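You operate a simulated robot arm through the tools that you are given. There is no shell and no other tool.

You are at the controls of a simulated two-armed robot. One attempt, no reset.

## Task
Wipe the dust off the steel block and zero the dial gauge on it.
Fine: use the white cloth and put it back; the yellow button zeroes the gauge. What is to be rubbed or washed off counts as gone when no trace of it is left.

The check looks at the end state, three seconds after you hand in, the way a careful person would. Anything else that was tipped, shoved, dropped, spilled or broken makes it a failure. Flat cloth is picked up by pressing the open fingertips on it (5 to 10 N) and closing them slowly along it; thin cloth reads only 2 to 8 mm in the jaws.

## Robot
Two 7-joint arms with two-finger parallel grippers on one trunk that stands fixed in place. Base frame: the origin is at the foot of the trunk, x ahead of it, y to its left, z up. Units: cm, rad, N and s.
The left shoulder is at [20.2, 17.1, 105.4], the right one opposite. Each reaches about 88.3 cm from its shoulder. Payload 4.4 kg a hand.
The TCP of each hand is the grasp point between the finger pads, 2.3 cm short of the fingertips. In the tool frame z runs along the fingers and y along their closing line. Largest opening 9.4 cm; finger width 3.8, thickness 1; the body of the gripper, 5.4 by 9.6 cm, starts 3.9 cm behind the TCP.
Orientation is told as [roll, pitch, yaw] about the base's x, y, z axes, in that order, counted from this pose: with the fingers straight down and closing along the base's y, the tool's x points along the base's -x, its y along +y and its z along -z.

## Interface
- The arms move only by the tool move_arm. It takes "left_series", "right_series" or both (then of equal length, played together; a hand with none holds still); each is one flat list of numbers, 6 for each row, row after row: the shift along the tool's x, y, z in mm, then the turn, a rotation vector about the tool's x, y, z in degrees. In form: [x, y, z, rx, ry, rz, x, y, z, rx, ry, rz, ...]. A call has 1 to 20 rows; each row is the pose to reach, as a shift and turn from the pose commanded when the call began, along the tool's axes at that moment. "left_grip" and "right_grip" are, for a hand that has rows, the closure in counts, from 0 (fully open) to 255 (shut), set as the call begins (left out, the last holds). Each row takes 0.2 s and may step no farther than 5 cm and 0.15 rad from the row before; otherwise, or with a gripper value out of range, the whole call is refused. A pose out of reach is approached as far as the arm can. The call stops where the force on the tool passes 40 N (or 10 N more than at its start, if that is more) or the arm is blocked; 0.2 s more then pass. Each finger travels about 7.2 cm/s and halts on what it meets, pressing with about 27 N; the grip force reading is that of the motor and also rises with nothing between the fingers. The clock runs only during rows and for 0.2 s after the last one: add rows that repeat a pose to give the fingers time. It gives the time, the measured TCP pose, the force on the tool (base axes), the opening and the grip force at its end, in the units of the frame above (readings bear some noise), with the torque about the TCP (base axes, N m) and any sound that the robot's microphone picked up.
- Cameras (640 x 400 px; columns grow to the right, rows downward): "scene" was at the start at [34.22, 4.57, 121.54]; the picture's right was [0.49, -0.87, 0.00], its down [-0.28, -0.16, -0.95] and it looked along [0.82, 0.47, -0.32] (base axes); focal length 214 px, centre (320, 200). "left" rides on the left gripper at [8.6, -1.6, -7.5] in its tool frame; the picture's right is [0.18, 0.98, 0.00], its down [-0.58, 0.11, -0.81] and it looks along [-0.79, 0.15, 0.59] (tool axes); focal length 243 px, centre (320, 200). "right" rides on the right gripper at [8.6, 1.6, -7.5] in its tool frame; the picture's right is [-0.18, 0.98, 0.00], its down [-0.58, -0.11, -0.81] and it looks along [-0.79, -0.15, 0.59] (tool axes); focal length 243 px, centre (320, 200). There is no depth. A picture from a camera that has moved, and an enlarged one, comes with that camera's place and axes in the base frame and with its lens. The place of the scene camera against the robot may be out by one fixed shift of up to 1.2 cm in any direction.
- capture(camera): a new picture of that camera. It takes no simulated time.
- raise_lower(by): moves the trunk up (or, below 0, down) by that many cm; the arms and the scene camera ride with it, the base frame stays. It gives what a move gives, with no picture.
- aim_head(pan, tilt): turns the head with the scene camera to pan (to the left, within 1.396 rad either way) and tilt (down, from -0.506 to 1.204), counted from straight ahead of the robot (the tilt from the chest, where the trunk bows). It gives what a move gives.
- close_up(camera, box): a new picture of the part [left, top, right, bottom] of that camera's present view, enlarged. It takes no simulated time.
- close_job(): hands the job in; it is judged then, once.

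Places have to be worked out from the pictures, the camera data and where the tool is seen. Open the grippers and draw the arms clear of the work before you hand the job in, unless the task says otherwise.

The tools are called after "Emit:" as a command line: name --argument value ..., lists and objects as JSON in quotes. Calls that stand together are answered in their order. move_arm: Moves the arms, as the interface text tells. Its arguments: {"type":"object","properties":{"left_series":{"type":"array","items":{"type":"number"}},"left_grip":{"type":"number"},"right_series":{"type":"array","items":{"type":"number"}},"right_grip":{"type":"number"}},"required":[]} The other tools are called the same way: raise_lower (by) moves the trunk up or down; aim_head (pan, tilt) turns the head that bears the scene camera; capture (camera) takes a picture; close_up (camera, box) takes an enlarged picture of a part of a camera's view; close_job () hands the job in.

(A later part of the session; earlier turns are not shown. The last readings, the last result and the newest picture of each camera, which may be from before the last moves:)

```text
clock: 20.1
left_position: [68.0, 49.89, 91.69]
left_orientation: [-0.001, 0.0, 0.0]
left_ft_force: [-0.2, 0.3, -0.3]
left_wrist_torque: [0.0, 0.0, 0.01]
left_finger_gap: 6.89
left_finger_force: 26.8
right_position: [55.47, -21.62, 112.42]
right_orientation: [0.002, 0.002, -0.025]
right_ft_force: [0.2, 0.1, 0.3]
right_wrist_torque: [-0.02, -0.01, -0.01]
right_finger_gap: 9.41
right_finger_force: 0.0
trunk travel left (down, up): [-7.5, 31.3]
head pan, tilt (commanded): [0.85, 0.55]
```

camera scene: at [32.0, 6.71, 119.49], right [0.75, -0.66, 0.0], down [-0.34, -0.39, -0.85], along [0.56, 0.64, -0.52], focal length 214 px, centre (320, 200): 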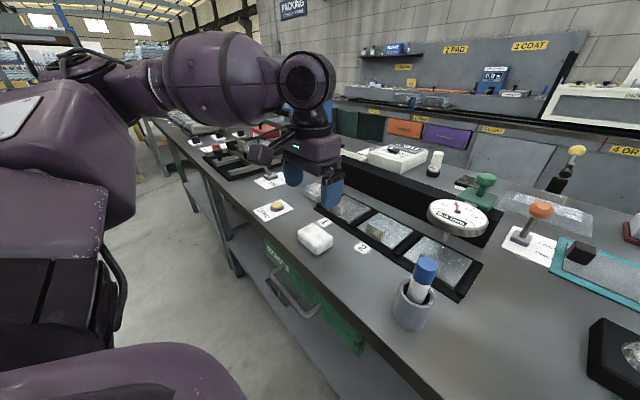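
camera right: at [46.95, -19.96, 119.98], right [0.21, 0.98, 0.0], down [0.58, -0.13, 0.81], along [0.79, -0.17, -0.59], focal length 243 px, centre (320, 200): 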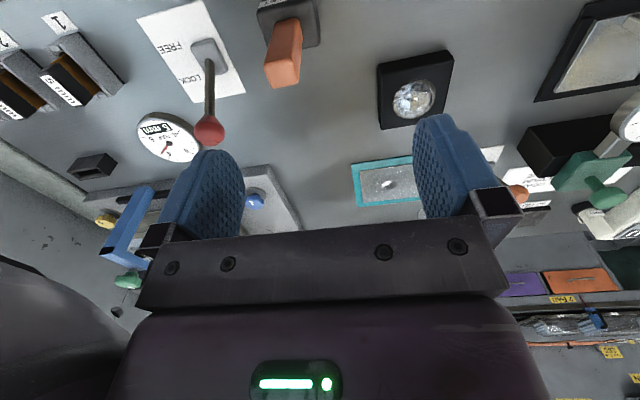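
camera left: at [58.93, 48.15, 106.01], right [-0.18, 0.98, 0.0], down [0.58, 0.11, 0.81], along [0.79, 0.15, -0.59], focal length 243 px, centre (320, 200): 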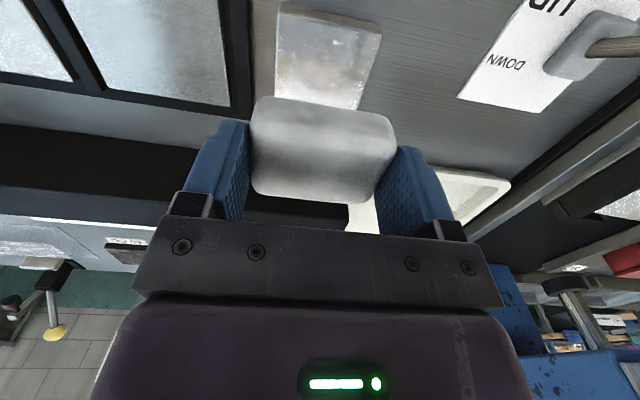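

Emit:
move_arm --left_series '[0, 0, 1, 0, 0, 0, 0, 0, 2, 0, 0, 0, 0, 0, 2, 0, 0, 0]'

Emit:
close_up --camera "scene" --box '[280, 140, 376, 212]'

```text
clock: 20.9
left_position: [68.08, 49.93, 91.66]
left_orientation: [0.001, -0.001, 0.0]
left_ft_force: [-1.1, 2.1, 7.7]
left_wrist_torque: [0.03, 0.02, 0.03]
left_finger_gap: 6.87
left_finger_force: 26.4
right_position: [55.46, -21.7, 112.47]
right_orientation: [0.002, 0.0, -0.023]
right_ft_force: [-0.3, -0.1, 0.5]
right_wrist_torque: [-0.02, -0.01, -0.01]
right_finger_gap: 9.38
right_finger_force: 0.1
trunk travel left (down, up): [-7.5, 31.3]
head pan, tilt (commanded): [0.85, 0.55]
```

```text
5.56 times, centred on (328, 176) of scene
camera zoom: at [31.97, 6.68, 119.5], right [0.75, -0.66, 0.0], down [-0.34, -0.39, -0.85], along [0.56, 0.64, -0.52], focal length 1192 px, centre (276, 333)
```

zoom: 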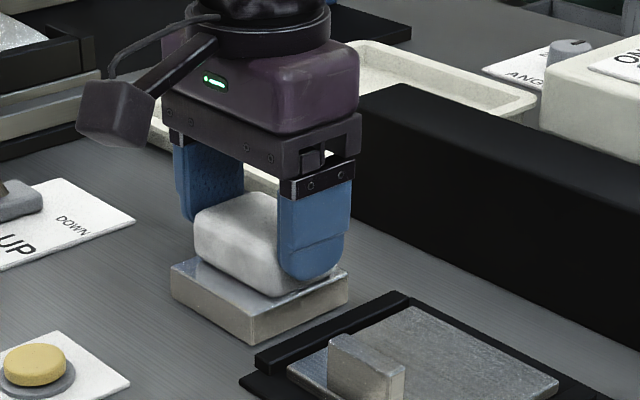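

Contact with 7.7 N, cloth sitting squarely on the block. I wipe along x with slow strokes of ±18 mm, which sweeps the whole top.

Emit:
move_arm --left_series '[-6, 0, 0, 0, 0, 0, -12, 0, 0, 0, 0, 0, -18, 0, 0, 0, 0, 0, -12, 0, 0, 0, 0, 0, -6, 0, 0, 0, 0, 0, 0, 0, 0, 0, 0, 0, 6, 0, 0, 0, 0, 0, 12, 0, 0, 0, 0, 0, 18, 0, 0, 0, 0, 0, 12, 0, 0, 0, 0, 0, 6, 0, 0, 0, 0, 0, 0, 0, 0, 0, 0, 0]'

Emit:
close_up --camera "scene" --box '[280, 140, 376, 212]'

```text
clock: 23.5
left_position: [67.78, 49.81, 91.59]
left_orientation: [0.001, 0.0, 0.0]
left_ft_force: [-7.1, 0.1, 14.7]
left_wrist_torque: [-0.01, 0.19, 0.0]
left_finger_gap: 6.92
left_finger_force: 27.4
right_position: [55.45, -21.75, 112.57]
right_orientation: [0.003, 0.0, -0.023]
right_ft_force: [-0.2, 0.4, 0.6]
right_wrist_torque: [-0.01, 0.03, 0.0]
right_finger_gap: 9.41
right_finger_force: 0.0
trunk travel left (down, up): [-7.5, 31.3]
head pan, tilt (commanded): [0.85, 0.55]
```

```text
5.56 times, centred on (328, 176) of scene
camera zoom: at [31.87, 6.63, 119.52], right [0.75, -0.66, 0.0], down [-0.34, -0.39, -0.85], along [0.56, 0.64, -0.52], focal length 1192 px, centre (276, 333)
```

zoom: 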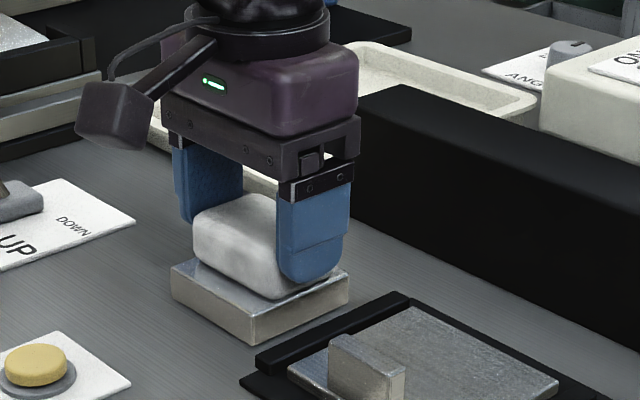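

The block has not moved and the pad presses with about 10–15 N. I add strokes offset ±8 mm in y so edges and corners are also covered.

Emit:
move_arm --left_series '[0, 4, 0, 0, 0, 0, -6, 8, 0, 0, 0, 0, -12, 8, 0, 0, 0, 0, -18, 8, 0, 0, 0, 0, -18, 2, 0, 0, 0, 0, -18, -4, 0, 0, 0, 0, -18, -8, 0, 0, 0, 0, -12, -8, 0, 0, 0, 0, -6, -8, 0, 0, 0, 0, 0, -8, 0, 0, 0, 0, 6, -8, 0, 0, 0, 0, 12, -8, 0, 0, 0, 0, 18, -8, 0, 0, 0, 0, 18, -3, 0, 0, 0, 0, 18, 3, 0, 0, 0, 0, 18, 8, 0, 0, 0, 0, 12, 8, 0, 0, 0, 0, 6, 6, 0, 0, 0, 0, 0, 3, 0, 0, 0, 0, 0, 0, 0, 0, 0, 0]'

Emit:
move_arm --left_series '[0, 0, -10, 0, 0, 0, 0, 0, -30, 0, 0, 0, 0, 0, -65, 0, 0, 0, 0, 0, -100, 0, 0, 0, 0, 0, -100, 0, 0, 0]'

Emit:
close_up --camera "scene" --box '[290, 165, 370, 220]'

Emit:
capture --camera "left"

```text
clock: 27.7
left_position: [68.05, 49.95, 91.49]
left_orientation: [0.003, -0.003, 0.0]
left_ft_force: [-0.5, 7.5, 15.4]
left_wrist_torque: [0.17, 0.1, -0.02]
left_finger_gap: 6.9
left_finger_force: 27.7
right_position: [55.38, -21.63, 112.68]
right_orientation: [0.0, 0.001, -0.024]
right_ft_force: [0.1, 0.0, 0.1]
right_wrist_torque: [0.01, 0.04, 0.02]
right_finger_gap: 9.38
right_finger_force: 0.0
trunk travel left (down, up): [-7.5, 31.3]
head pan, tilt (commanded): [0.85, 0.55]
```

```text
clock: 28.9
left_position: [68.06, 49.95, 101.52]
left_orientation: [0.001, 0.002, 0.0]
left_ft_force: [-0.2, -0.1, -0.2]
left_wrist_torque: [-0.01, -0.02, -0.02]
left_finger_gap: 6.89
left_finger_force: 27.4
right_position: [55.59, -21.67, 112.36]
right_orientation: [0.004, 0.002, -0.026]
right_ft_force: [-0.9, -0.6, 0.6]
right_wrist_torque: [0.0, -0.01, 0.0]
right_finger_gap: 9.41
right_finger_force: 0.1
trunk travel left (down, up): [-7.5, 31.3]
head pan, tilt (commanded): [0.85, 0.55]
```

```text
7.27 times, centred on (330, 192) of scene
camera zoom: at [32.09, 6.72, 119.43], right [0.75, -0.66, 0.0], down [-0.35, -0.39, -0.85], along [0.56, 0.64, -0.52], focal length 1560 px, centre (247, 254)
```

zoom: 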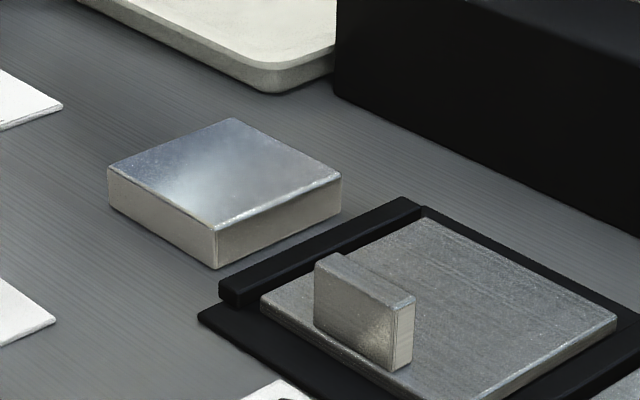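

```text
taken
camera left: at [59.38, 48.27, 108.78], right [-0.18, 0.98, 0.0], down [0.58, 0.11, 0.81], along [0.79, 0.15, -0.59], focal length 243 px, centre (320, 200)
```

left: 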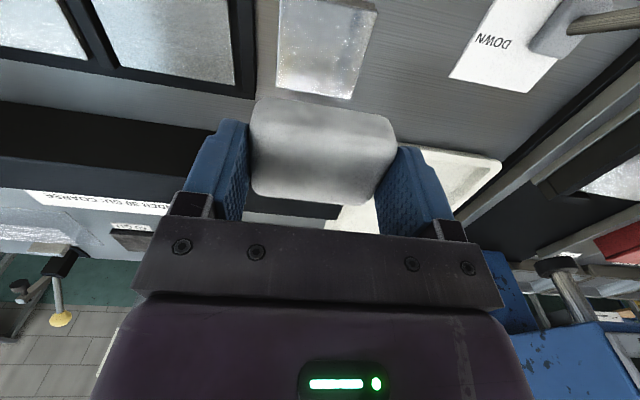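

The cream blotch is gone from the block; what remains looks like a smooth reflection. I check more closely, from both cameras, for any residue.

Emit:
close_up --camera "left" --box '[250, 0, 410, 100]'

Emit:
close_up --camera "scene" --box '[300, 176, 336, 202]'

```text
4.00 times, centred on (330, 50) of left
camera zoom: at [59.38, 48.27, 108.78], right [-0.18, 0.98, 0.0], down [0.58, 0.11, 0.81], along [0.79, 0.15, -0.59], focal length 970 px, centre (280, 800)
```

zoom: 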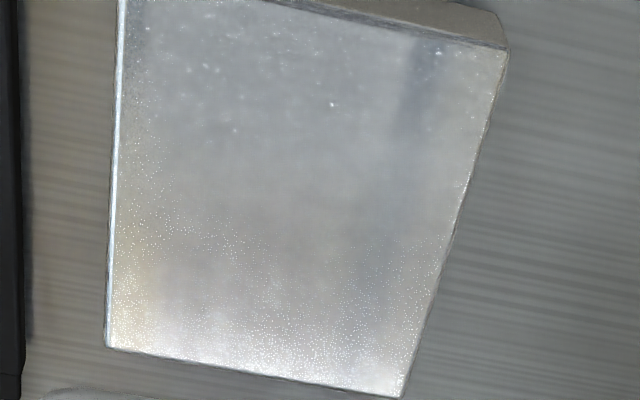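

```text
15.38 times, centred on (318, 189) of scene
camera zoom: at [32.09, 6.72, 119.43], right [0.75, -0.66, 0.0], down [-0.35, -0.39, -0.85], along [0.56, 0.64, -0.52], focal length 3300 px, centre (351, 369)
```

zoom: 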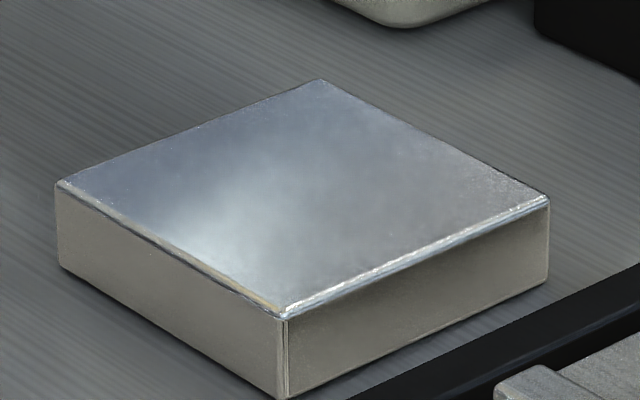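

It looks clean; to rule out that a faint film hides in the reflection I look from a different head angle while the cloth is still in hand.

Emit:
aim_head --pan 0.5 --tilt 0.45

Emit:
capture --camera "scene"

Emit:
close_up --camera "scene" --box '[205, 195, 285, 245]'

```text
clock: 29.7
left_position: [67.99, 49.85, 101.42]
left_orientation: [0.0, 0.0, 0.0]
left_ft_force: [1.3, 0.3, -1.2]
left_wrist_torque: [0.0, 0.04, -0.01]
left_finger_gap: 6.86
left_finger_force: 26.7
right_position: [55.59, -21.69, 112.47]
right_orientation: [0.004, 0.003, -0.023]
right_ft_force: [0.5, -0.6, -0.2]
right_wrist_torque: [-0.01, 0.01, 0.0]
right_finger_gap: 9.41
right_finger_force: 0.0
trunk travel left (down, up): [-7.5, 31.3]
head pan, tilt (commanded): [0.499, 0.45]
```

```text
taken
camera scene: at [34.18, 4.37, 120.36], right [0.48, -0.88, 0.0], down [-0.38, -0.21, -0.9], along [0.79, 0.43, -0.44], focal length 214 px, centre (320, 200)
```

scene: 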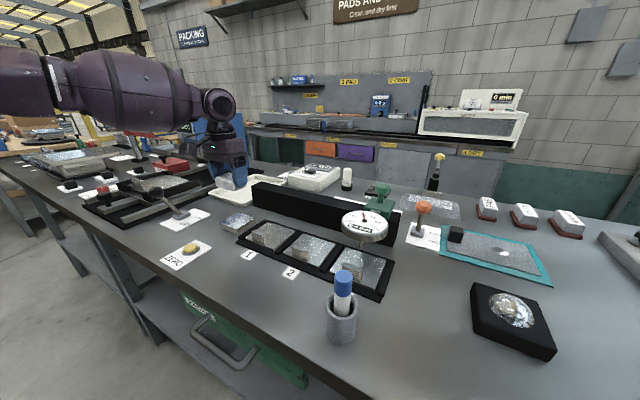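

```text
8.00 times, centred on (245, 220) of scene
camera zoom: at [34.18, 4.37, 120.36], right [0.48, -0.88, 0.0], down [-0.38, -0.21, -0.9], along [0.79, 0.43, -0.44], focal length 1716 px, centre (920, 40)
```

zoom: 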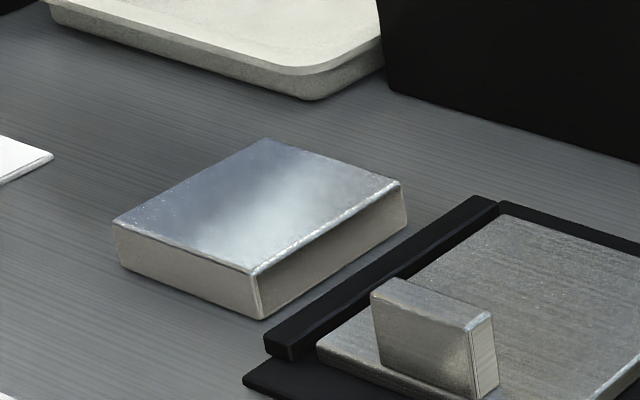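

The bright patch shifted with the viewpoint, so it is only a reflection: the block is clean. For good measure I make one more wiping pass at the same light pressure before returning the cloth.

Emit:
move_arm --left_series '[0, 0, 40, 0, 0, 0, 0, 0, 75, 0, 0, 0, 0, 0, 92, 0, 0, 0, 0, 0, 97, 0, 0, 0, 0, 0, 99.5, 0, 0, 0, 6, 6, 99.5, 0, 0, 0, 12, 6, 99.5, 0, 0, 0, 18, 4, 99.5, 0, 0, 0, 18, -4, 99.5, 0, 0, 0, 12, -4, 99.5, 0, 0, 0, 6, -4, 99.5, 0, 0, 0, 0, -4, 99.5, 0, 0, 0, -6, -4, 99.5, 0, 0, 0, -12, -4, 99.5, 0, 0, 0, -18, -4, 99.5, 0, 0, 0, -18, 4, 99.5, 0, 0, 0, -12, 4, 99.5, 0, 0, 0, -6, 2, 99.5, 0, 0, 0, 0, 0, 99.5, 0, 0, 0, 0, 0, 90, 0, 0, 0]'

Emit:
move_arm --left_series '[0, 0, -30, 0, 0, 0, 0, 0, -60, 0, 0, 0, 0, 0, -90, 0, 0, 0, 0, 0, -90, 0, 0, 0]'

Emit:
close_up --camera "scene" --box '[205, 195, 285, 245]'

```text
clock: 33.9
left_position: [67.89, 49.9, 92.38]
left_orientation: [0.0, 0.001, -0.001]
left_ft_force: [-0.7, -0.2, 0.2]
left_wrist_torque: [0.03, -0.01, -0.01]
left_finger_gap: 6.9
left_finger_force: 27.2
right_position: [55.61, -21.63, 112.49]
right_orientation: [0.004, 0.002, -0.025]
right_ft_force: [0.2, -0.9, -0.4]
right_wrist_torque: [-0.01, -0.02, 0.01]
right_finger_gap: 9.4
right_finger_force: 0.1
trunk travel left (down, up): [-7.5, 31.3]
head pan, tilt (commanded): [0.499, 0.45]
```

```text
clock: 34.9
left_position: [68.09, 49.84, 101.44]
left_orientation: [0.002, 0.002, 0.0]
left_ft_force: [-0.7, 0.6, -0.9]
left_wrist_torque: [-0.04, 0.02, 0.0]
left_finger_gap: 6.88
left_finger_force: 26.8
right_position: [55.57, -21.74, 112.47]
right_orientation: [0.005, 0.002, -0.025]
right_ft_force: [-0.3, 0.2, 0.1]
right_wrist_torque: [0.03, -0.01, 0.01]
right_finger_gap: 9.39
right_finger_force: 0.0
trunk travel left (down, up): [-7.5, 31.3]
head pan, tilt (commanded): [0.499, 0.45]
```

```text
8.00 times, centred on (245, 220) of scene
camera zoom: at [34.22, 4.37, 120.34], right [0.48, -0.88, 0.0], down [-0.38, -0.21, -0.9], along [0.79, 0.43, -0.44], focal length 1716 px, centre (920, 40)
```

zoom: 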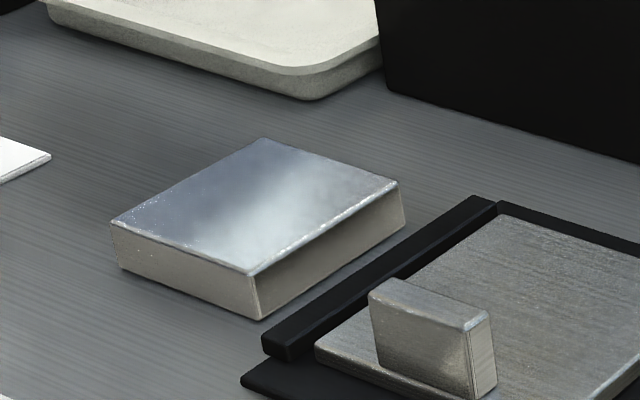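

Same appearance, so it is clean, and the block did not move. I carry the cloth back to its old place (TCP 53.15, 33.65), stopping a few millimetres above the bench.

Emit:
move_arm --left_series '[25, -27, 0, 0, 0, 0, 55, -60, 0, 0, 0, 0, 85, -93, 0, 0, 0, 0, 115, -126, 0, 0, 0, 0, 140, -152, 0, 0, 0, 0, 149, -162, 0, 0, 0, 0, 149, -162, 30, 0, 0, 0, 149, -162, 60, 0, 0, 0, 149, -162, 90, 0, 0, 0, 149, -162, 108, 0, 0, 0, 149, -162, 114, 0, 0, 0, 149, -162, 114, 0, 0, 0]'

Emit:
close_up --camera "scene" --box '[180, 180, 340, 300]'

```text
clock: 37.5
left_position: [53.01, 33.84, 90.03]
left_orientation: [0.001, -0.001, 0.0]
left_ft_force: [0.5, -0.2, -0.5]
left_wrist_torque: [-0.03, 0.04, 0.0]
left_finger_gap: 6.88
left_finger_force: 26.7
right_position: [55.45, -21.76, 112.51]
right_orientation: [0.004, 0.002, -0.024]
right_ft_force: [-0.2, -0.4, -0.1]
right_wrist_torque: [0.01, 0.03, -0.02]
right_finger_gap: 9.42
right_finger_force: 0.1
trunk travel left (down, up): [-7.5, 31.3]
head pan, tilt (commanded): [0.499, 0.45]
```

```text
3.33 times, centred on (260, 240) of scene
camera zoom: at [34.17, 4.37, 120.38], right [0.48, -0.88, 0.0], down [-0.38, -0.21, -0.9], along [0.79, 0.43, -0.44], focal length 715 px, centre (520, 67)
```

zoom: 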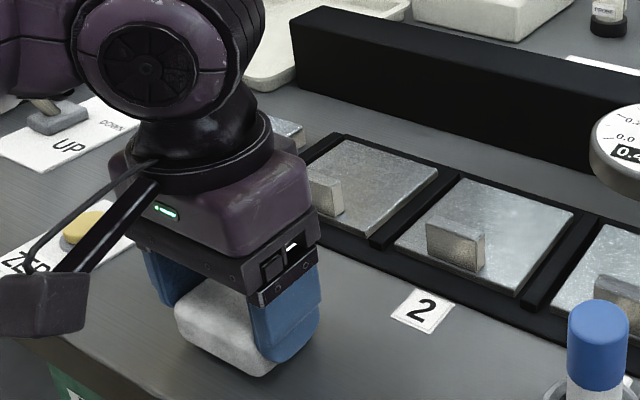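

Four millimetres above the bench at the right spot. I lower it the last bit in small steps to a soft touch.

Emit:
move_arm --left_series '[-1, -1, 1, 0, 0, 0, -1, -1, 2, 0, 0, 0, -1, -1, 3, 0, 0, 0, -1, -1, 4, 0, 0, 0, -1, -1, 4, 0, 0, 0]'

```text
clock: 38.7
left_position: [53.19, 33.63, 89.56]
left_orientation: [-0.001, 0.0, 0.0]
left_ft_force: [0.0, -0.2, -1.0]
left_wrist_torque: [-0.01, 0.0, 0.0]
left_finger_gap: 6.9
left_finger_force: 27.1
right_position: [55.48, -21.61, 112.38]
right_orientation: [0.004, 0.002, -0.025]
right_ft_force: [0.3, 0.1, 0.8]
right_wrist_torque: [0.01, 0.06, 0.04]
right_finger_gap: 9.39
right_finger_force: 0.0
trunk travel left (down, up): [-7.5, 31.3]
head pan, tilt (commanded): [0.499, 0.45]
```

Emit:
move_arm --left_series '[0, 0, 0.7, 0, 0, 0, 0, 0, 1.4, 0, 0, 0, 0, 0, 1.4, 0, 0, 0]'

```text
clock: 39.5
left_position: [53.31, 33.54, 89.63]
left_orientation: [0.001, -0.002, 0.001]
left_ft_force: [-0.2, 0.8, 4.8]
left_wrist_torque: [-0.1, 0.02, -0.04]
left_finger_gap: 6.89
left_finger_force: 27.0
right_position: [55.57, -21.68, 112.47]
right_orientation: [0.004, 0.001, -0.025]
right_ft_force: [0.1, 0.7, 0.7]
right_wrist_torque: [0.03, 0.01, 0.0]
right_finger_gap: 9.4
right_finger_force: 0.0
trunk travel left (down, up): [-7.5, 31.3]
head pan, tilt (commanded): [0.499, 0.45]
```

The cloth rests on the bench (4.8 N). I open the fingers, wait, then lift the hand straight up.

Emit:
move_arm --left_series '[0, 0, 0, 0, 0, 0, 0, 0, 0, 0, 0, 0, 0, 0, 0, 0, 0, 0, 0, 0, -15, 0, 0, 0, 0, 0, -40, 0, 0, 0, 0, 0, -75, 0, 0, 0, 0, 0, -110, 0, 0, 0, 0, 0, -150, 0, 0, 0, 0, 0, -150, 0, 0, 0]' --left_grip 0

Emit:
capture --camera "left"

Emit:
capture --camera "scene"

```text
clock: 41.5
left_position: [53.24, 33.55, 104.53]
left_orientation: [0.0, 0.001, -0.001]
left_ft_force: [1.0, -0.2, -0.1]
left_wrist_torque: [0.01, 0.01, 0.0]
left_finger_gap: 9.39
left_finger_force: 0.1
right_position: [55.65, -21.68, 112.44]
right_orientation: [0.003, 0.002, -0.025]
right_ft_force: [0.1, 0.1, 0.3]
right_wrist_torque: [-0.01, 0.02, 0.02]
right_finger_gap: 9.4
right_finger_force: 0.1
trunk travel left (down, up): [-7.5, 31.3]
head pan, tilt (commanded): [0.499, 0.45]
```

```text
taken
camera left: at [44.58, 31.96, 111.85], right [-0.18, 0.98, 0.0], down [0.58, 0.11, 0.81], along [0.79, 0.15, -0.59], focal length 243 px, centre (320, 200)
```

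left: 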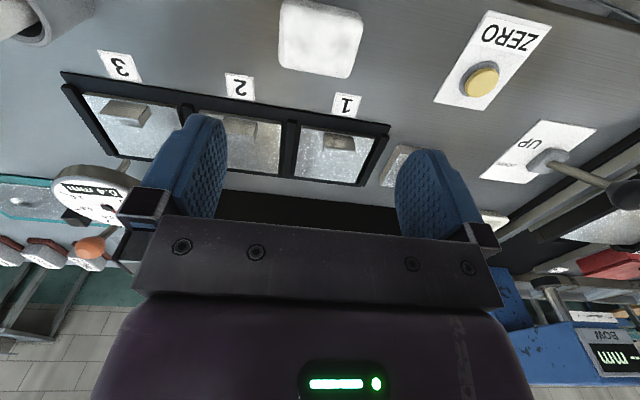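

```text
taken
camera scene: at [34.23, 4.36, 120.34], right [0.48, -0.88, 0.0], down [-0.38, -0.21, -0.9], along [0.79, 0.43, -0.44], focal length 214 px, centre (320, 200)
```

scene: 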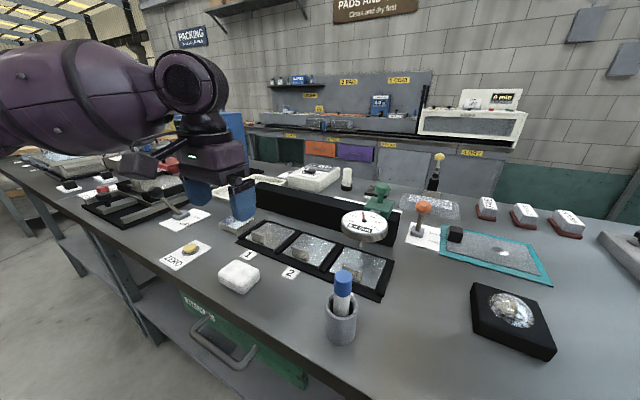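

The cloth is back in its place. The button is at about (54.0, 50.2). Next I take the left hand high over to the green knob of the gauge carriage, above (82.4, 14.2), and look.

Emit:
move_arm --left_series '[0, 0, -40, 0, 0, 0, 0, 0, -80, 0, 0, 0, 0, 0, -110, 0, 0, 0, -30, -20, -110, 0, 0, 0, -65, -43, -110, 0, 0, 0, -100, -66, -110, 0, 0, 0, -135, -90, -110, 0, 0, 0, -170, -113, -110, 0, 0, 0, -205, -136, -110, 0, 0, 0, -240, -160, -110, 0, 0, 0, -270, -182, -110, 0, 0, 0, -292, -193, -110, 0, 0, 0, -292, -193, -110, 0, 0, 0]'

Emit:
capture --camera "left"

Emit:
capture --camera "scene"

```text
clock: 44.3
left_position: [72.82, 21.47, 115.69]
left_orientation: [-0.001, -0.002, 0.001]
left_ft_force: [0.0, 0.4, 0.5]
left_wrist_torque: [-0.02, 0.0, -0.03]
left_finger_gap: 9.4
left_finger_force: 0.1
left hand out of reach, approached as far as the arm can: row 9, 10, 11, 12, 13
right_position: [55.57, -21.63, 112.5]
right_orientation: [0.002, 0.001, -0.023]
right_ft_force: [-0.6, 0.7, -0.9]
right_wrist_torque: [0.02, -0.02, 0.0]
right_finger_gap: 9.38
right_finger_force: 0.0
trunk travel left (down, up): [-7.5, 31.3]
head pan, tilt (commanded): [0.499, 0.45]
```

```text
taken
camera left: at [64.13, 19.78, 122.99], right [-0.19, 0.98, 0.0], down [0.58, 0.11, 0.81], along [0.79, 0.15, -0.59], focal length 243 px, centre (320, 200)
```

left: 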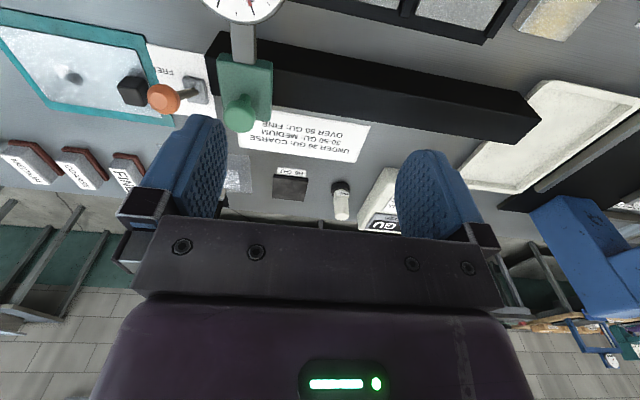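

```text
taken
camera scene: at [34.17, 4.36, 120.38], right [0.48, -0.88, 0.0], down [-0.38, -0.21, -0.9], along [0.79, 0.43, -0.44], focal length 214 px, centre (320, 200)
```

scene: 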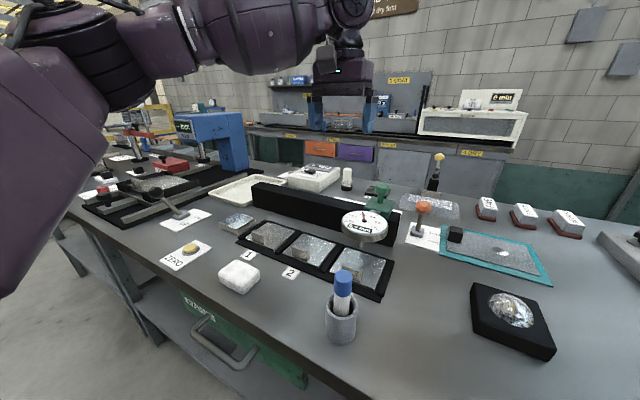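

The upright hand runs out of reach here (wrist ≈ 25 cm above the TCP, wrist reach ≈ 63 cm). I raise the trunk 10 cm and will tilt the fingers forward about 28° for the knob.

Emit:
raise_lower --by 10

Emit:
move_arm --left_series '[0, 0, 0, 0, -7, 0, 0, 0, 0, 0, -14, 0, 0, 0, 0, 0, -21, 0, 0, 0, 0, 0, -28, 0, 0, 0, 0, 0, -28, 0]'

Emit:
capture --camera "scene"

```text
clock: 45.7
left_position: [58.67, 21.45, 143.59]
left_orientation: [-0.001, -0.346, 0.003]
left_ft_force: [0.4, 0.6, -1.1]
left_wrist_torque: [0.0, 0.02, -0.03]
left_finger_gap: 9.41
left_finger_force: 0.1
right_position: [55.91, -21.63, 122.05]
right_orientation: [0.003, 0.006, -0.024]
right_ft_force: [0.6, 0.4, -1.0]
right_wrist_torque: [-0.01, 0.03, 0.01]
right_finger_gap: 9.38
right_finger_force: 0.1
trunk travel left (down, up): [-17.5, 21.3]
head pan, tilt (commanded): [0.499, 0.45]
```

```text
clock: 46.9
left_position: [58.45, 21.48, 143.82]
left_orientation: [-0.001, -0.84, 0.003]
left_ft_force: [-0.5, 0.3, -0.3]
left_wrist_torque: [0.04, -0.02, -0.05]
left_finger_gap: 9.41
left_finger_force: 0.2
right_position: [55.67, -21.68, 122.39]
right_orientation: [0.002, 0.001, -0.023]
right_ft_force: [-0.2, -0.3, -0.4]
right_wrist_torque: [0.0, -0.02, 0.06]
right_finger_gap: 9.4
right_finger_force: 0.0
trunk travel left (down, up): [-17.5, 21.3]
head pan, tilt (commanded): [0.499, 0.45]
```

```text
taken
camera scene: at [24.15, 4.35, 132.56], right [0.48, -0.88, 0.0], down [-0.38, -0.21, -0.9], along [0.79, 0.43, -0.44], focal length 214 px, centre (320, 200)
```

scene: 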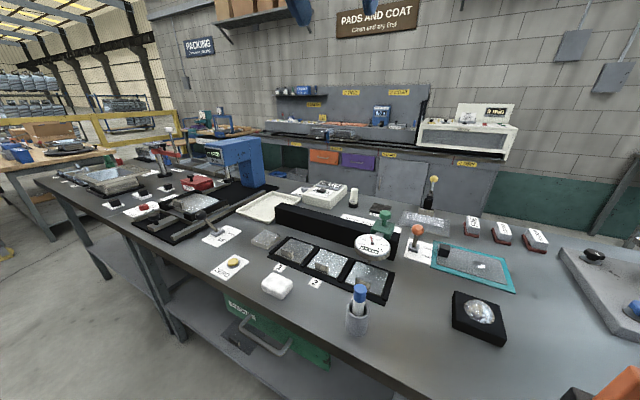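

The trunk straightens as it rises, which pulls the shoulders back by about 10 cm – bad for reach. I lower it by 10 cm again; the left hand is high and clear.

Emit:
raise_lower --by -10

Emit:
capture --camera "scene"

```text
clock: 48.2
left_position: [58.03, 21.32, 134.11]
left_orientation: [-0.002, -0.844, 0.001]
left_ft_force: [-1.0, 0.4, 0.9]
left_wrist_torque: [-0.01, 0.01, 0.0]
left_finger_gap: 9.38
left_finger_force: 0.1
right_position: [55.44, -21.75, 112.72]
right_orientation: [0.003, -0.005, -0.024]
right_ft_force: [-0.5, 0.0, 0.7]
right_wrist_torque: [-0.06, 0.0, 0.0]
right_finger_gap: 9.41
right_finger_force: 0.1
trunk travel left (down, up): [-7.5, 31.3]
head pan, tilt (commanded): [0.499, 0.45]
```

```text
taken
camera scene: at [34.0, 4.36, 120.47], right [0.48, -0.88, 0.0], down [-0.38, -0.21, -0.9], along [0.79, 0.43, -0.43], focal length 214 px, centre (320, 200)
```

scene: 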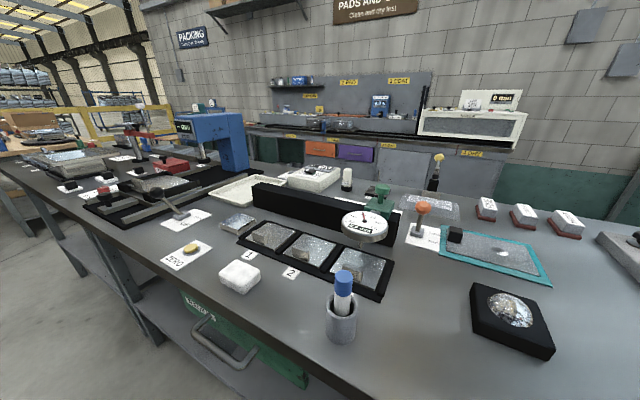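

Back at the earlier trunk height. I turn the left hand to a 30° forward tilt (from 48°).

Emit:
move_arm --left_series '[0, 0, 0, 0, 6, 0, 0, 0, 0, 0, 12, 0, 0, 0, 0, 0, 18.4, 0, 0, 0, 0, 0, 18.4, 0]'

Emit:
capture --camera "left"

```text
clock: 49.2
left_position: [58.38, 21.45, 133.82]
left_orientation: [-0.001, -0.518, 0.002]
left_ft_force: [-0.2, -0.2, 0.2]
left_wrist_torque: [0.02, -0.02, 0.04]
left_finger_gap: 9.4
left_finger_force: 0.1
right_position: [55.49, -21.67, 112.38]
right_orientation: [0.004, 0.002, -0.025]
right_ft_force: [-0.1, -1.0, -0.5]
right_wrist_torque: [0.01, -0.03, -0.02]
right_finger_gap: 9.4
right_finger_force: 0.1
trunk travel left (down, up): [-7.5, 31.3]
head pan, tilt (commanded): [0.499, 0.45]
```

```text
taken
camera left: at [47.17, 19.79, 135.93], right [-0.16, 0.98, -0.09], down [0.11, 0.11, 0.99], along [0.98, 0.15, -0.12], focal length 243 px, centre (320, 200)
```

left: 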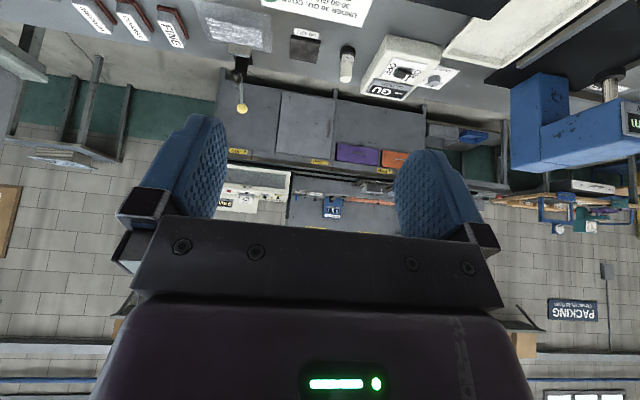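

I now bring the tilted hand along a straight line to about 8 cm above the knob (TCP 82.2, 14.2, 108).

Emit:
move_arm --left_series '[-8, -7, 34, 0, 0, 0, -16, -14, 68, 0, 0, 0, -24, -22, 103, 0, 0, 0, -32, -29, 137, 0, 0, 0, -40, -36, 171, 0, 0, 0, -47, -43, 205, 0, 0, 0, -55, -51, 239, 0, 0, 0, -63, -58, 274, 0, 0, 0, -71, -65, 308, 0, 0, 0, -79, -72.5, 342, 0, 0, 0, -79, -72.5, 342, 0, 0, 0]'

Emit:
capture --camera "left"

Emit:
capture --camera "scene"

Emit:
capture --camera "right"

```text
clock: 51.6
left_position: [79.84, 18.93, 110.41]
left_orientation: [-0.002, -0.519, 0.003]
left_ft_force: [-0.1, 0.4, -0.7]
left_wrist_torque: [0.0, 0.0, 0.0]
left_finger_gap: 9.39
left_finger_force: 0.1
left hand out of reach, approached as far as the arm can: row 8, 9, 10, 11
right_position: [55.64, -21.6, 112.49]
right_orientation: [0.005, 0.0, -0.025]
right_ft_force: [-0.6, -0.5, -0.2]
right_wrist_torque: [-0.06, 0.0, 0.0]
right_finger_gap: 9.38
right_finger_force: 0.1
trunk travel left (down, up): [-7.5, 31.3]
head pan, tilt (commanded): [0.499, 0.45]
```

```text
taken
camera left: at [68.53, 17.33, 112.36], right [-0.16, 0.98, -0.09], down [0.11, 0.11, 0.99], along [0.98, 0.15, -0.12], focal length 243 px, centre (320, 200)
```

left: 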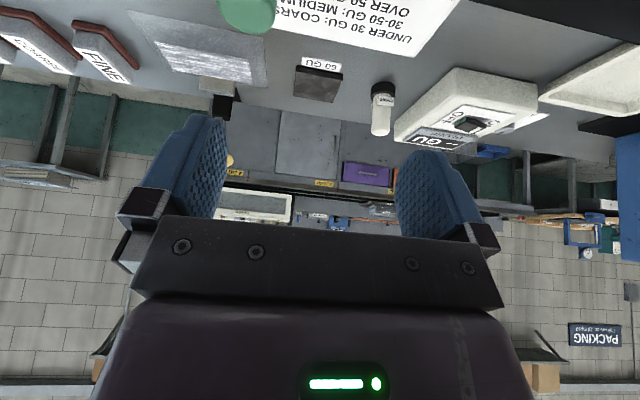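

```text
taken
camera scene: at [34.12, 4.41, 120.41], right [0.48, -0.88, 0.0], down [-0.38, -0.21, -0.9], along [0.79, 0.43, -0.44], focal length 214 px, centre (320, 200)
```

scene: 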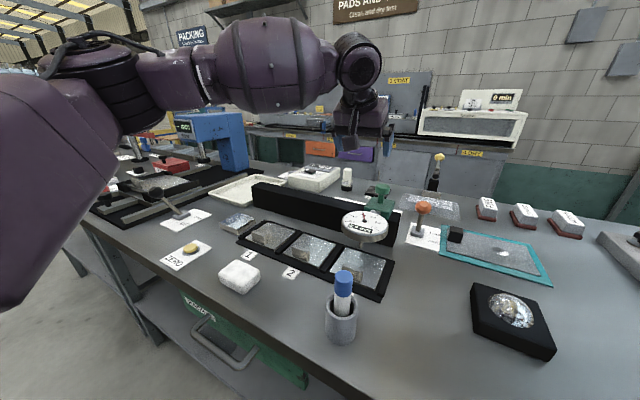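

```text
taken
camera right: at [46.97, -19.95, 120.02], right [0.21, 0.98, 0.0], down [0.58, -0.13, 0.81], along [0.79, -0.17, -0.59], focal length 243 px, centre (320, 200)
```

right: 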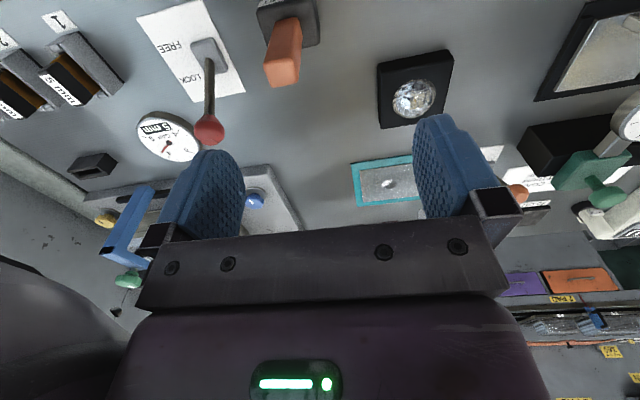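

The arm hits a joint limit rather than its length (elbow is bent, forearm points to −y). A clockwise yaw should relieve the wrist; the knob is round, so any yaw can grip it. I back off slightly and yaw the hand −40°.

Emit:
move_arm --left_series '[8, 15, -14, 3.96, 0, 6.96, 16, 30, -28, 7.92, 0, 13.92, 16, 30, -28, 11.88, 0, 20.88, 16, 30, -28, 15.84, 0, 27.84, 16, 30, -28, 19.8, 0, 34.8, 16, 30, -28, 19.8, 0, 34.8]'

Emit:
capture --camera "left"

Emit:
capture --camera "scene"

```text
clock: 53.0
left_position: [77.03, 21.98, 111.84]
left_orientation: [-0.001, -0.518, -0.699]
left_ft_force: [-0.4, -0.1, 0.3]
left_wrist_torque: [0.0, -0.05, -0.01]
left_finger_gap: 9.41
left_finger_force: 0.1
right_position: [55.63, -21.77, 112.59]
right_orientation: [0.003, 0.002, -0.025]
right_ft_force: [0.7, 0.9, 0.0]
right_wrist_torque: [-0.03, 0.02, 0.01]
right_finger_gap: 9.4
right_finger_force: 0.1
trunk travel left (down, up): [-7.5, 31.3]
head pan, tilt (commanded): [0.499, 0.45]
```

```text
taken
camera left: at [67.39, 27.89, 113.87], right [0.51, 0.86, -0.09], down [0.15, 0.02, 0.99], along [0.85, -0.52, -0.12], focal length 243 px, centre (320, 200)
```

left: 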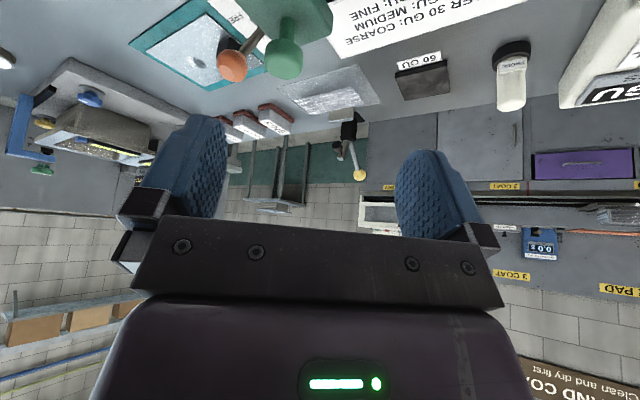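

```text
taken
camera scene: at [34.18, 4.36, 120.37], right [0.48, -0.88, 0.0], down [-0.38, -0.21, -0.9], along [0.79, 0.43, -0.44], focal length 214 px, centre (320, 200)
```

scene: 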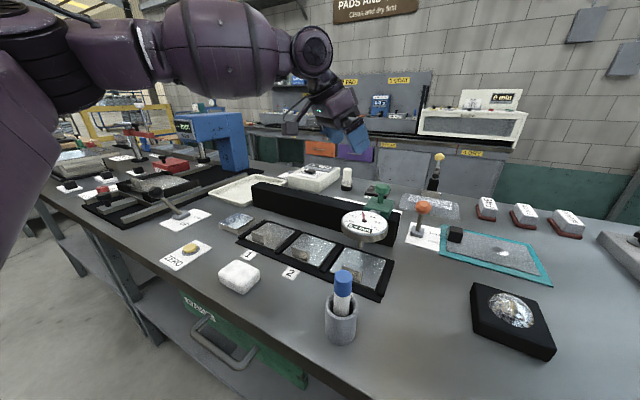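

With the yaw it reaches well. The knob in this view is at ≈ (82.2, 13.9, 99.2). I move above it (TCP 81.9, 14.15, 105) and check.

Emit:
move_arm --left_series '[-14, -10, 34, 0, 0, 0, -28, -19, 68, 0, 0, 0, -42.3, -28.6, 102.8, 0, 0, 0, -42.3, -28.6, 102.8, 0, 0, 0]'

Emit:
capture --camera "left"

Emit:
close_up --camera "scene" --box '[310, 130, 454, 250]'

Emit:
close_up --camera "right" --box '[480, 80, 640, 240]'

```text
clock: 54.0
left_position: [80.7, 16.18, 106.61]
left_orientation: [-0.001, -0.519, -0.695]
left_ft_force: [-0.9, -0.4, -0.4]
left_wrist_torque: [-0.01, 0.0, 0.0]
left_finger_gap: 9.39
left_finger_force: 0.1
left hand out of reach, approached as far as the arm can: row 3, 4
right_position: [55.59, -21.64, 112.43]
right_orientation: [0.005, 0.0, -0.025]
right_ft_force: [0.0, -0.1, 0.2]
right_wrist_torque: [-0.02, -0.01, 0.02]
right_finger_gap: 9.39
right_finger_force: 0.0
trunk travel left (down, up): [-7.5, 31.3]
head pan, tilt (commanded): [0.499, 0.45]
```

```text
taken
camera left: at [71.03, 22.04, 108.71], right [0.51, 0.86, -0.09], down [0.15, 0.02, 0.99], along [0.85, -0.52, -0.12], focal length 243 px, centre (320, 200)
```

left: 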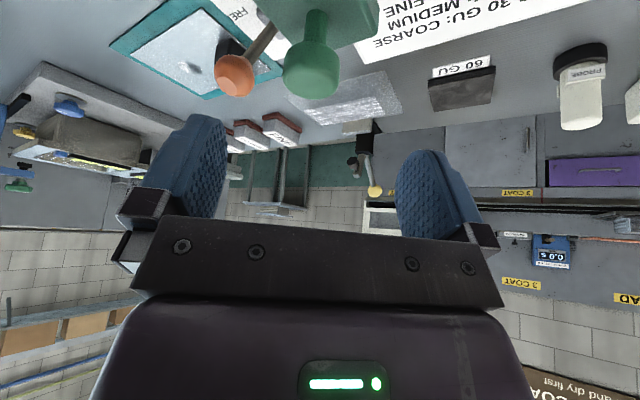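

```text
3.33 times, centred on (382, 190) of scene
camera zoom: at [34.18, 4.39, 120.38], right [0.48, -0.88, 0.0], down [-0.38, -0.21, -0.9], along [0.79, 0.43, -0.44], focal length 715 px, centre (113, 233)
```

zoom: 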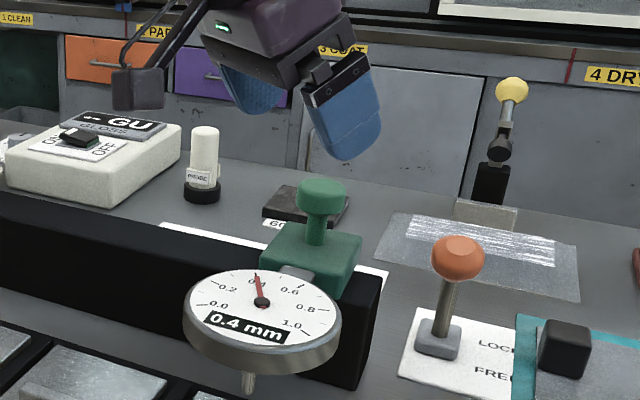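

```text
2.50 times, centred on (560, 160) of right
camera zoom: at [47.03, -19.97, 119.98], right [0.21, 0.98, 0.0], down [0.58, -0.13, 0.81], along [0.79, -0.17, -0.59], focal length 606 px, centre (-280, 300)
```

zoom: 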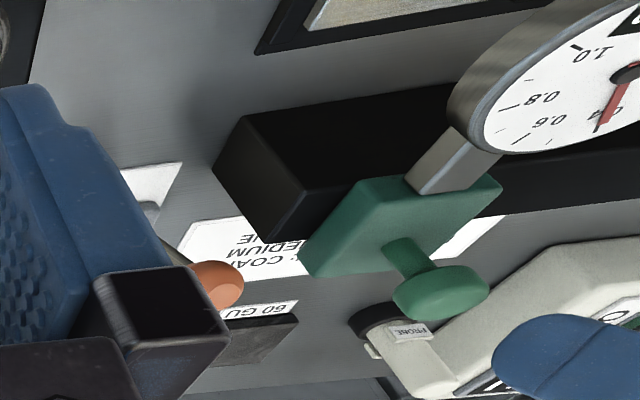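

Still short by 2 cm at this height, apparently a wrist limit that eases lower down. I back off, descend to knob height (z ≈ 100), and will come at the knob horizontally with the fingers straddling it.

Emit:
move_arm --left_series '[26, 3, -15, 0, 0, 0, 52, 6, -30, 0, 0, 0, 68, 6, -2, 0, 0, 0, 83.7, 6, 26, 0, 0, 0, 83.7, 6, 26, 0, 0, 0]'

Emit:
capture --camera "left"

Emit:
close_up --camera "scene" --box '[310, 130, 454, 250]'

```text
clock: 55.2
left_position: [76.62, 20.47, 100.41]
left_orientation: [0.0, -0.52, -0.696]
left_ft_force: [-0.4, 2.6, 7.1]
left_wrist_torque: [-0.19, 0.27, -0.11]
left_finger_gap: 9.32
left_finger_force: 0.1
right_position: [55.41, -21.67, 112.56]
right_orientation: [0.003, 0.001, -0.026]
right_ft_force: [-0.2, 0.0, -0.7]
right_wrist_torque: [0.01, -0.01, -0.04]
right_finger_gap: 9.38
right_finger_force: 0.1
trunk travel left (down, up): [-7.5, 31.3]
head pan, tilt (commanded): [0.499, 0.45]
```

```text
taken
camera left: at [66.79, 26.36, 102.38], right [0.51, 0.86, -0.09], down [0.15, 0.02, 0.99], along [0.85, -0.52, -0.12], focal length 243 px, centre (320, 200)
```

left: 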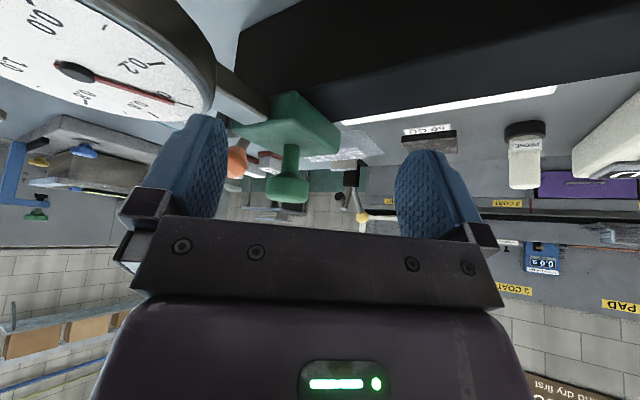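

```text
3.33 times, centred on (382, 190) of scene
camera zoom: at [34.1, 4.39, 120.42], right [0.48, -0.88, 0.0], down [-0.38, -0.21, -0.9], along [0.79, 0.43, -0.43], focal length 715 px, centre (113, 233)
```

zoom: 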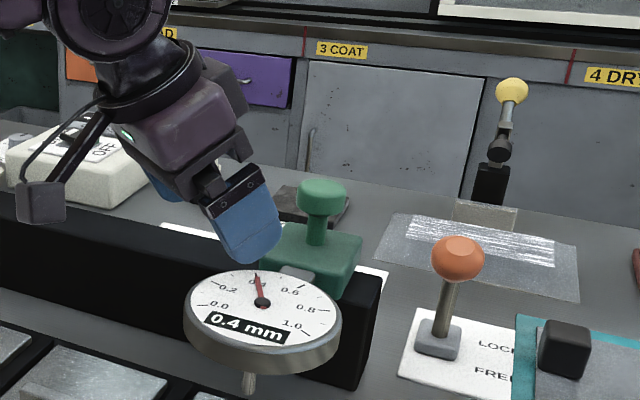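

The force reading (7 N upward) says one finger touches the dial's rim. I lift straight up at once.

Emit:
move_arm --left_series '[-10, 0, -17, 0, 0, 0, -20, 0, -35, 0, 0, 0, -20, 0, -35, 0, 0, 0]'

Emit:
close_up --camera "scene" --box '[310, 130, 454, 250]'

Emit:
close_up --camera "right" --box '[520, 60, 640, 180]'

```text
clock: 56.0
left_position: [76.68, 20.46, 104.26]
left_orientation: [0.0, -0.516, -0.696]
left_ft_force: [0.0, -0.2, -0.7]
left_wrist_torque: [0.0, 0.03, -0.03]
left_finger_gap: 9.39
left_finger_force: 0.0
right_position: [55.63, -21.72, 112.44]
right_orientation: [0.004, 0.002, -0.023]
right_ft_force: [0.7, -0.5, 0.5]
right_wrist_torque: [0.0, -0.03, 0.02]
right_finger_gap: 9.38
right_finger_force: 0.0
trunk travel left (down, up): [-7.5, 31.3]
head pan, tilt (commanded): [0.499, 0.45]
```

```text
3.33 times, centred on (382, 190) of scene
camera zoom: at [34.21, 4.37, 120.35], right [0.48, -0.88, 0.0], down [-0.38, -0.21, -0.9], along [0.79, 0.43, -0.44], focal length 715 px, centre (113, 233)
```

zoom: 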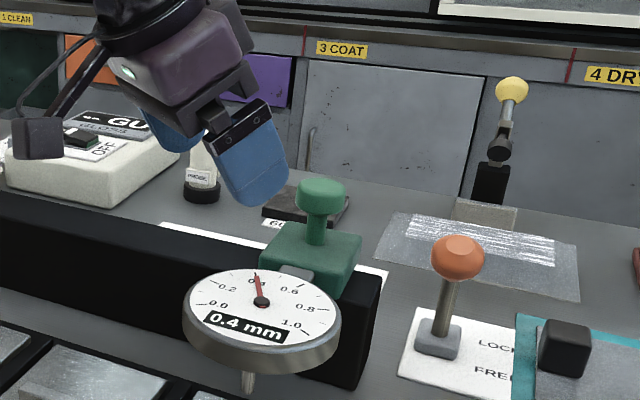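

```text
3.33 times, centred on (580, 120) of right
camera zoom: at [47.07, -19.98, 119.91], right [0.21, 0.98, 0.0], down [0.58, -0.13, 0.8], along [0.79, -0.17, -0.59], focal length 809 px, centre (-547, 467)
```

zoom: 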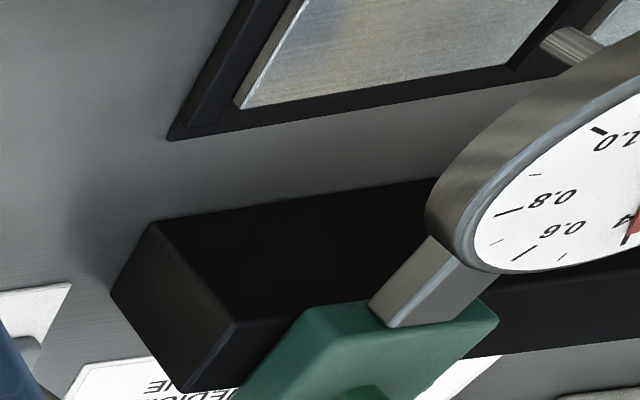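

The gauge is undisturbed (still reads 0.4). The knob disc is about 3.5 cm wide at z 98.5–100.2. I narrow the opening to about 6.4 cm and approach again higher, staying above the dial, toward (81.8, 14.15, 102).

Emit:
move_arm --left_series '[-25, -3, 14, 0, 0, 0, -50.4, -7, 28.7, 0, 0, 0, -54, -11, 43, 0, 0, 0, -58.2, -15.4, 58.5, 0, 0, 0, -58.2, -15.4, 58.5, 0, 0, 0]' --left_grip 81

Emit:
capture --camera "left"

Emit:
close_up --camera "scene" --box '[310, 130, 454, 250]'

Emit:
close_up --camera "right" --box '[480, 80, 640, 240]'

```text
clock: 57.2
left_position: [81.3, 15.81, 103.28]
left_orientation: [-0.002, -0.517, -0.697]
left_ft_force: [-0.5, 0.9, -0.5]
left_wrist_torque: [0.01, 0.02, 0.03]
left_finger_gap: 6.44
left_finger_force: 0.1
left hand out of reach, approached as far as the arm can: row 3, 4, 5
right_position: [55.76, -21.75, 112.33]
right_orientation: [0.005, 0.0, -0.024]
right_ft_force: [-0.2, 0.4, 0.4]
right_wrist_torque: [0.0, 0.0, 0.01]
right_finger_gap: 9.41
right_finger_force: 0.0
trunk travel left (down, up): [-7.5, 31.3]
head pan, tilt (commanded): [0.499, 0.45]
```

```text
taken
camera left: at [71.6, 21.81, 105.35], right [0.51, 0.86, -0.09], down [0.15, 0.02, 0.99], along [0.85, -0.52, -0.12], focal length 243 px, centre (320, 200)
```

left: 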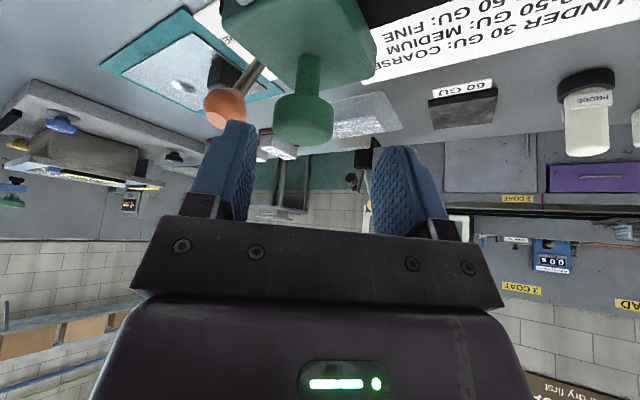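

```text
3.33 times, centred on (382, 190) of scene
camera zoom: at [34.21, 4.36, 120.35], right [0.48, -0.88, 0.0], down [-0.38, -0.21, -0.9], along [0.79, 0.43, -0.44], focal length 715 px, centre (113, 233)
```

zoom: 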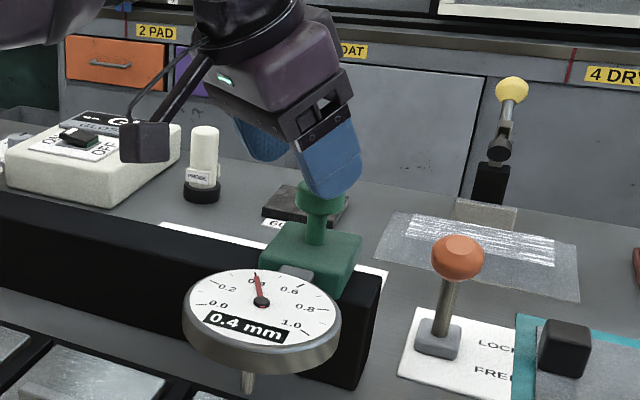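

```text
2.50 times, centred on (560, 160) of right
camera zoom: at [47.07, -19.99, 119.92], right [0.21, 0.98, 0.0], down [0.58, -0.13, 0.8], along [0.79, -0.17, -0.59], focal length 606 px, centre (-280, 300)
```

zoom: 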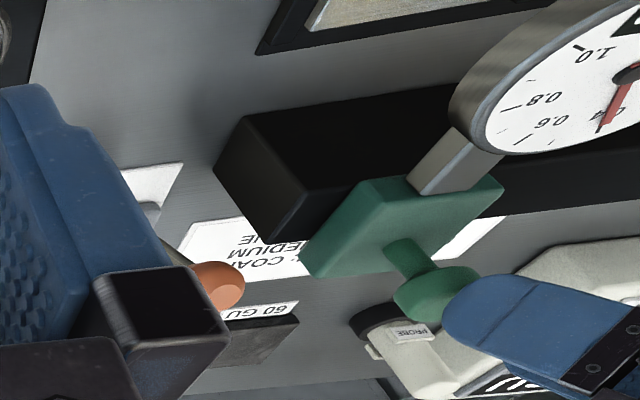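

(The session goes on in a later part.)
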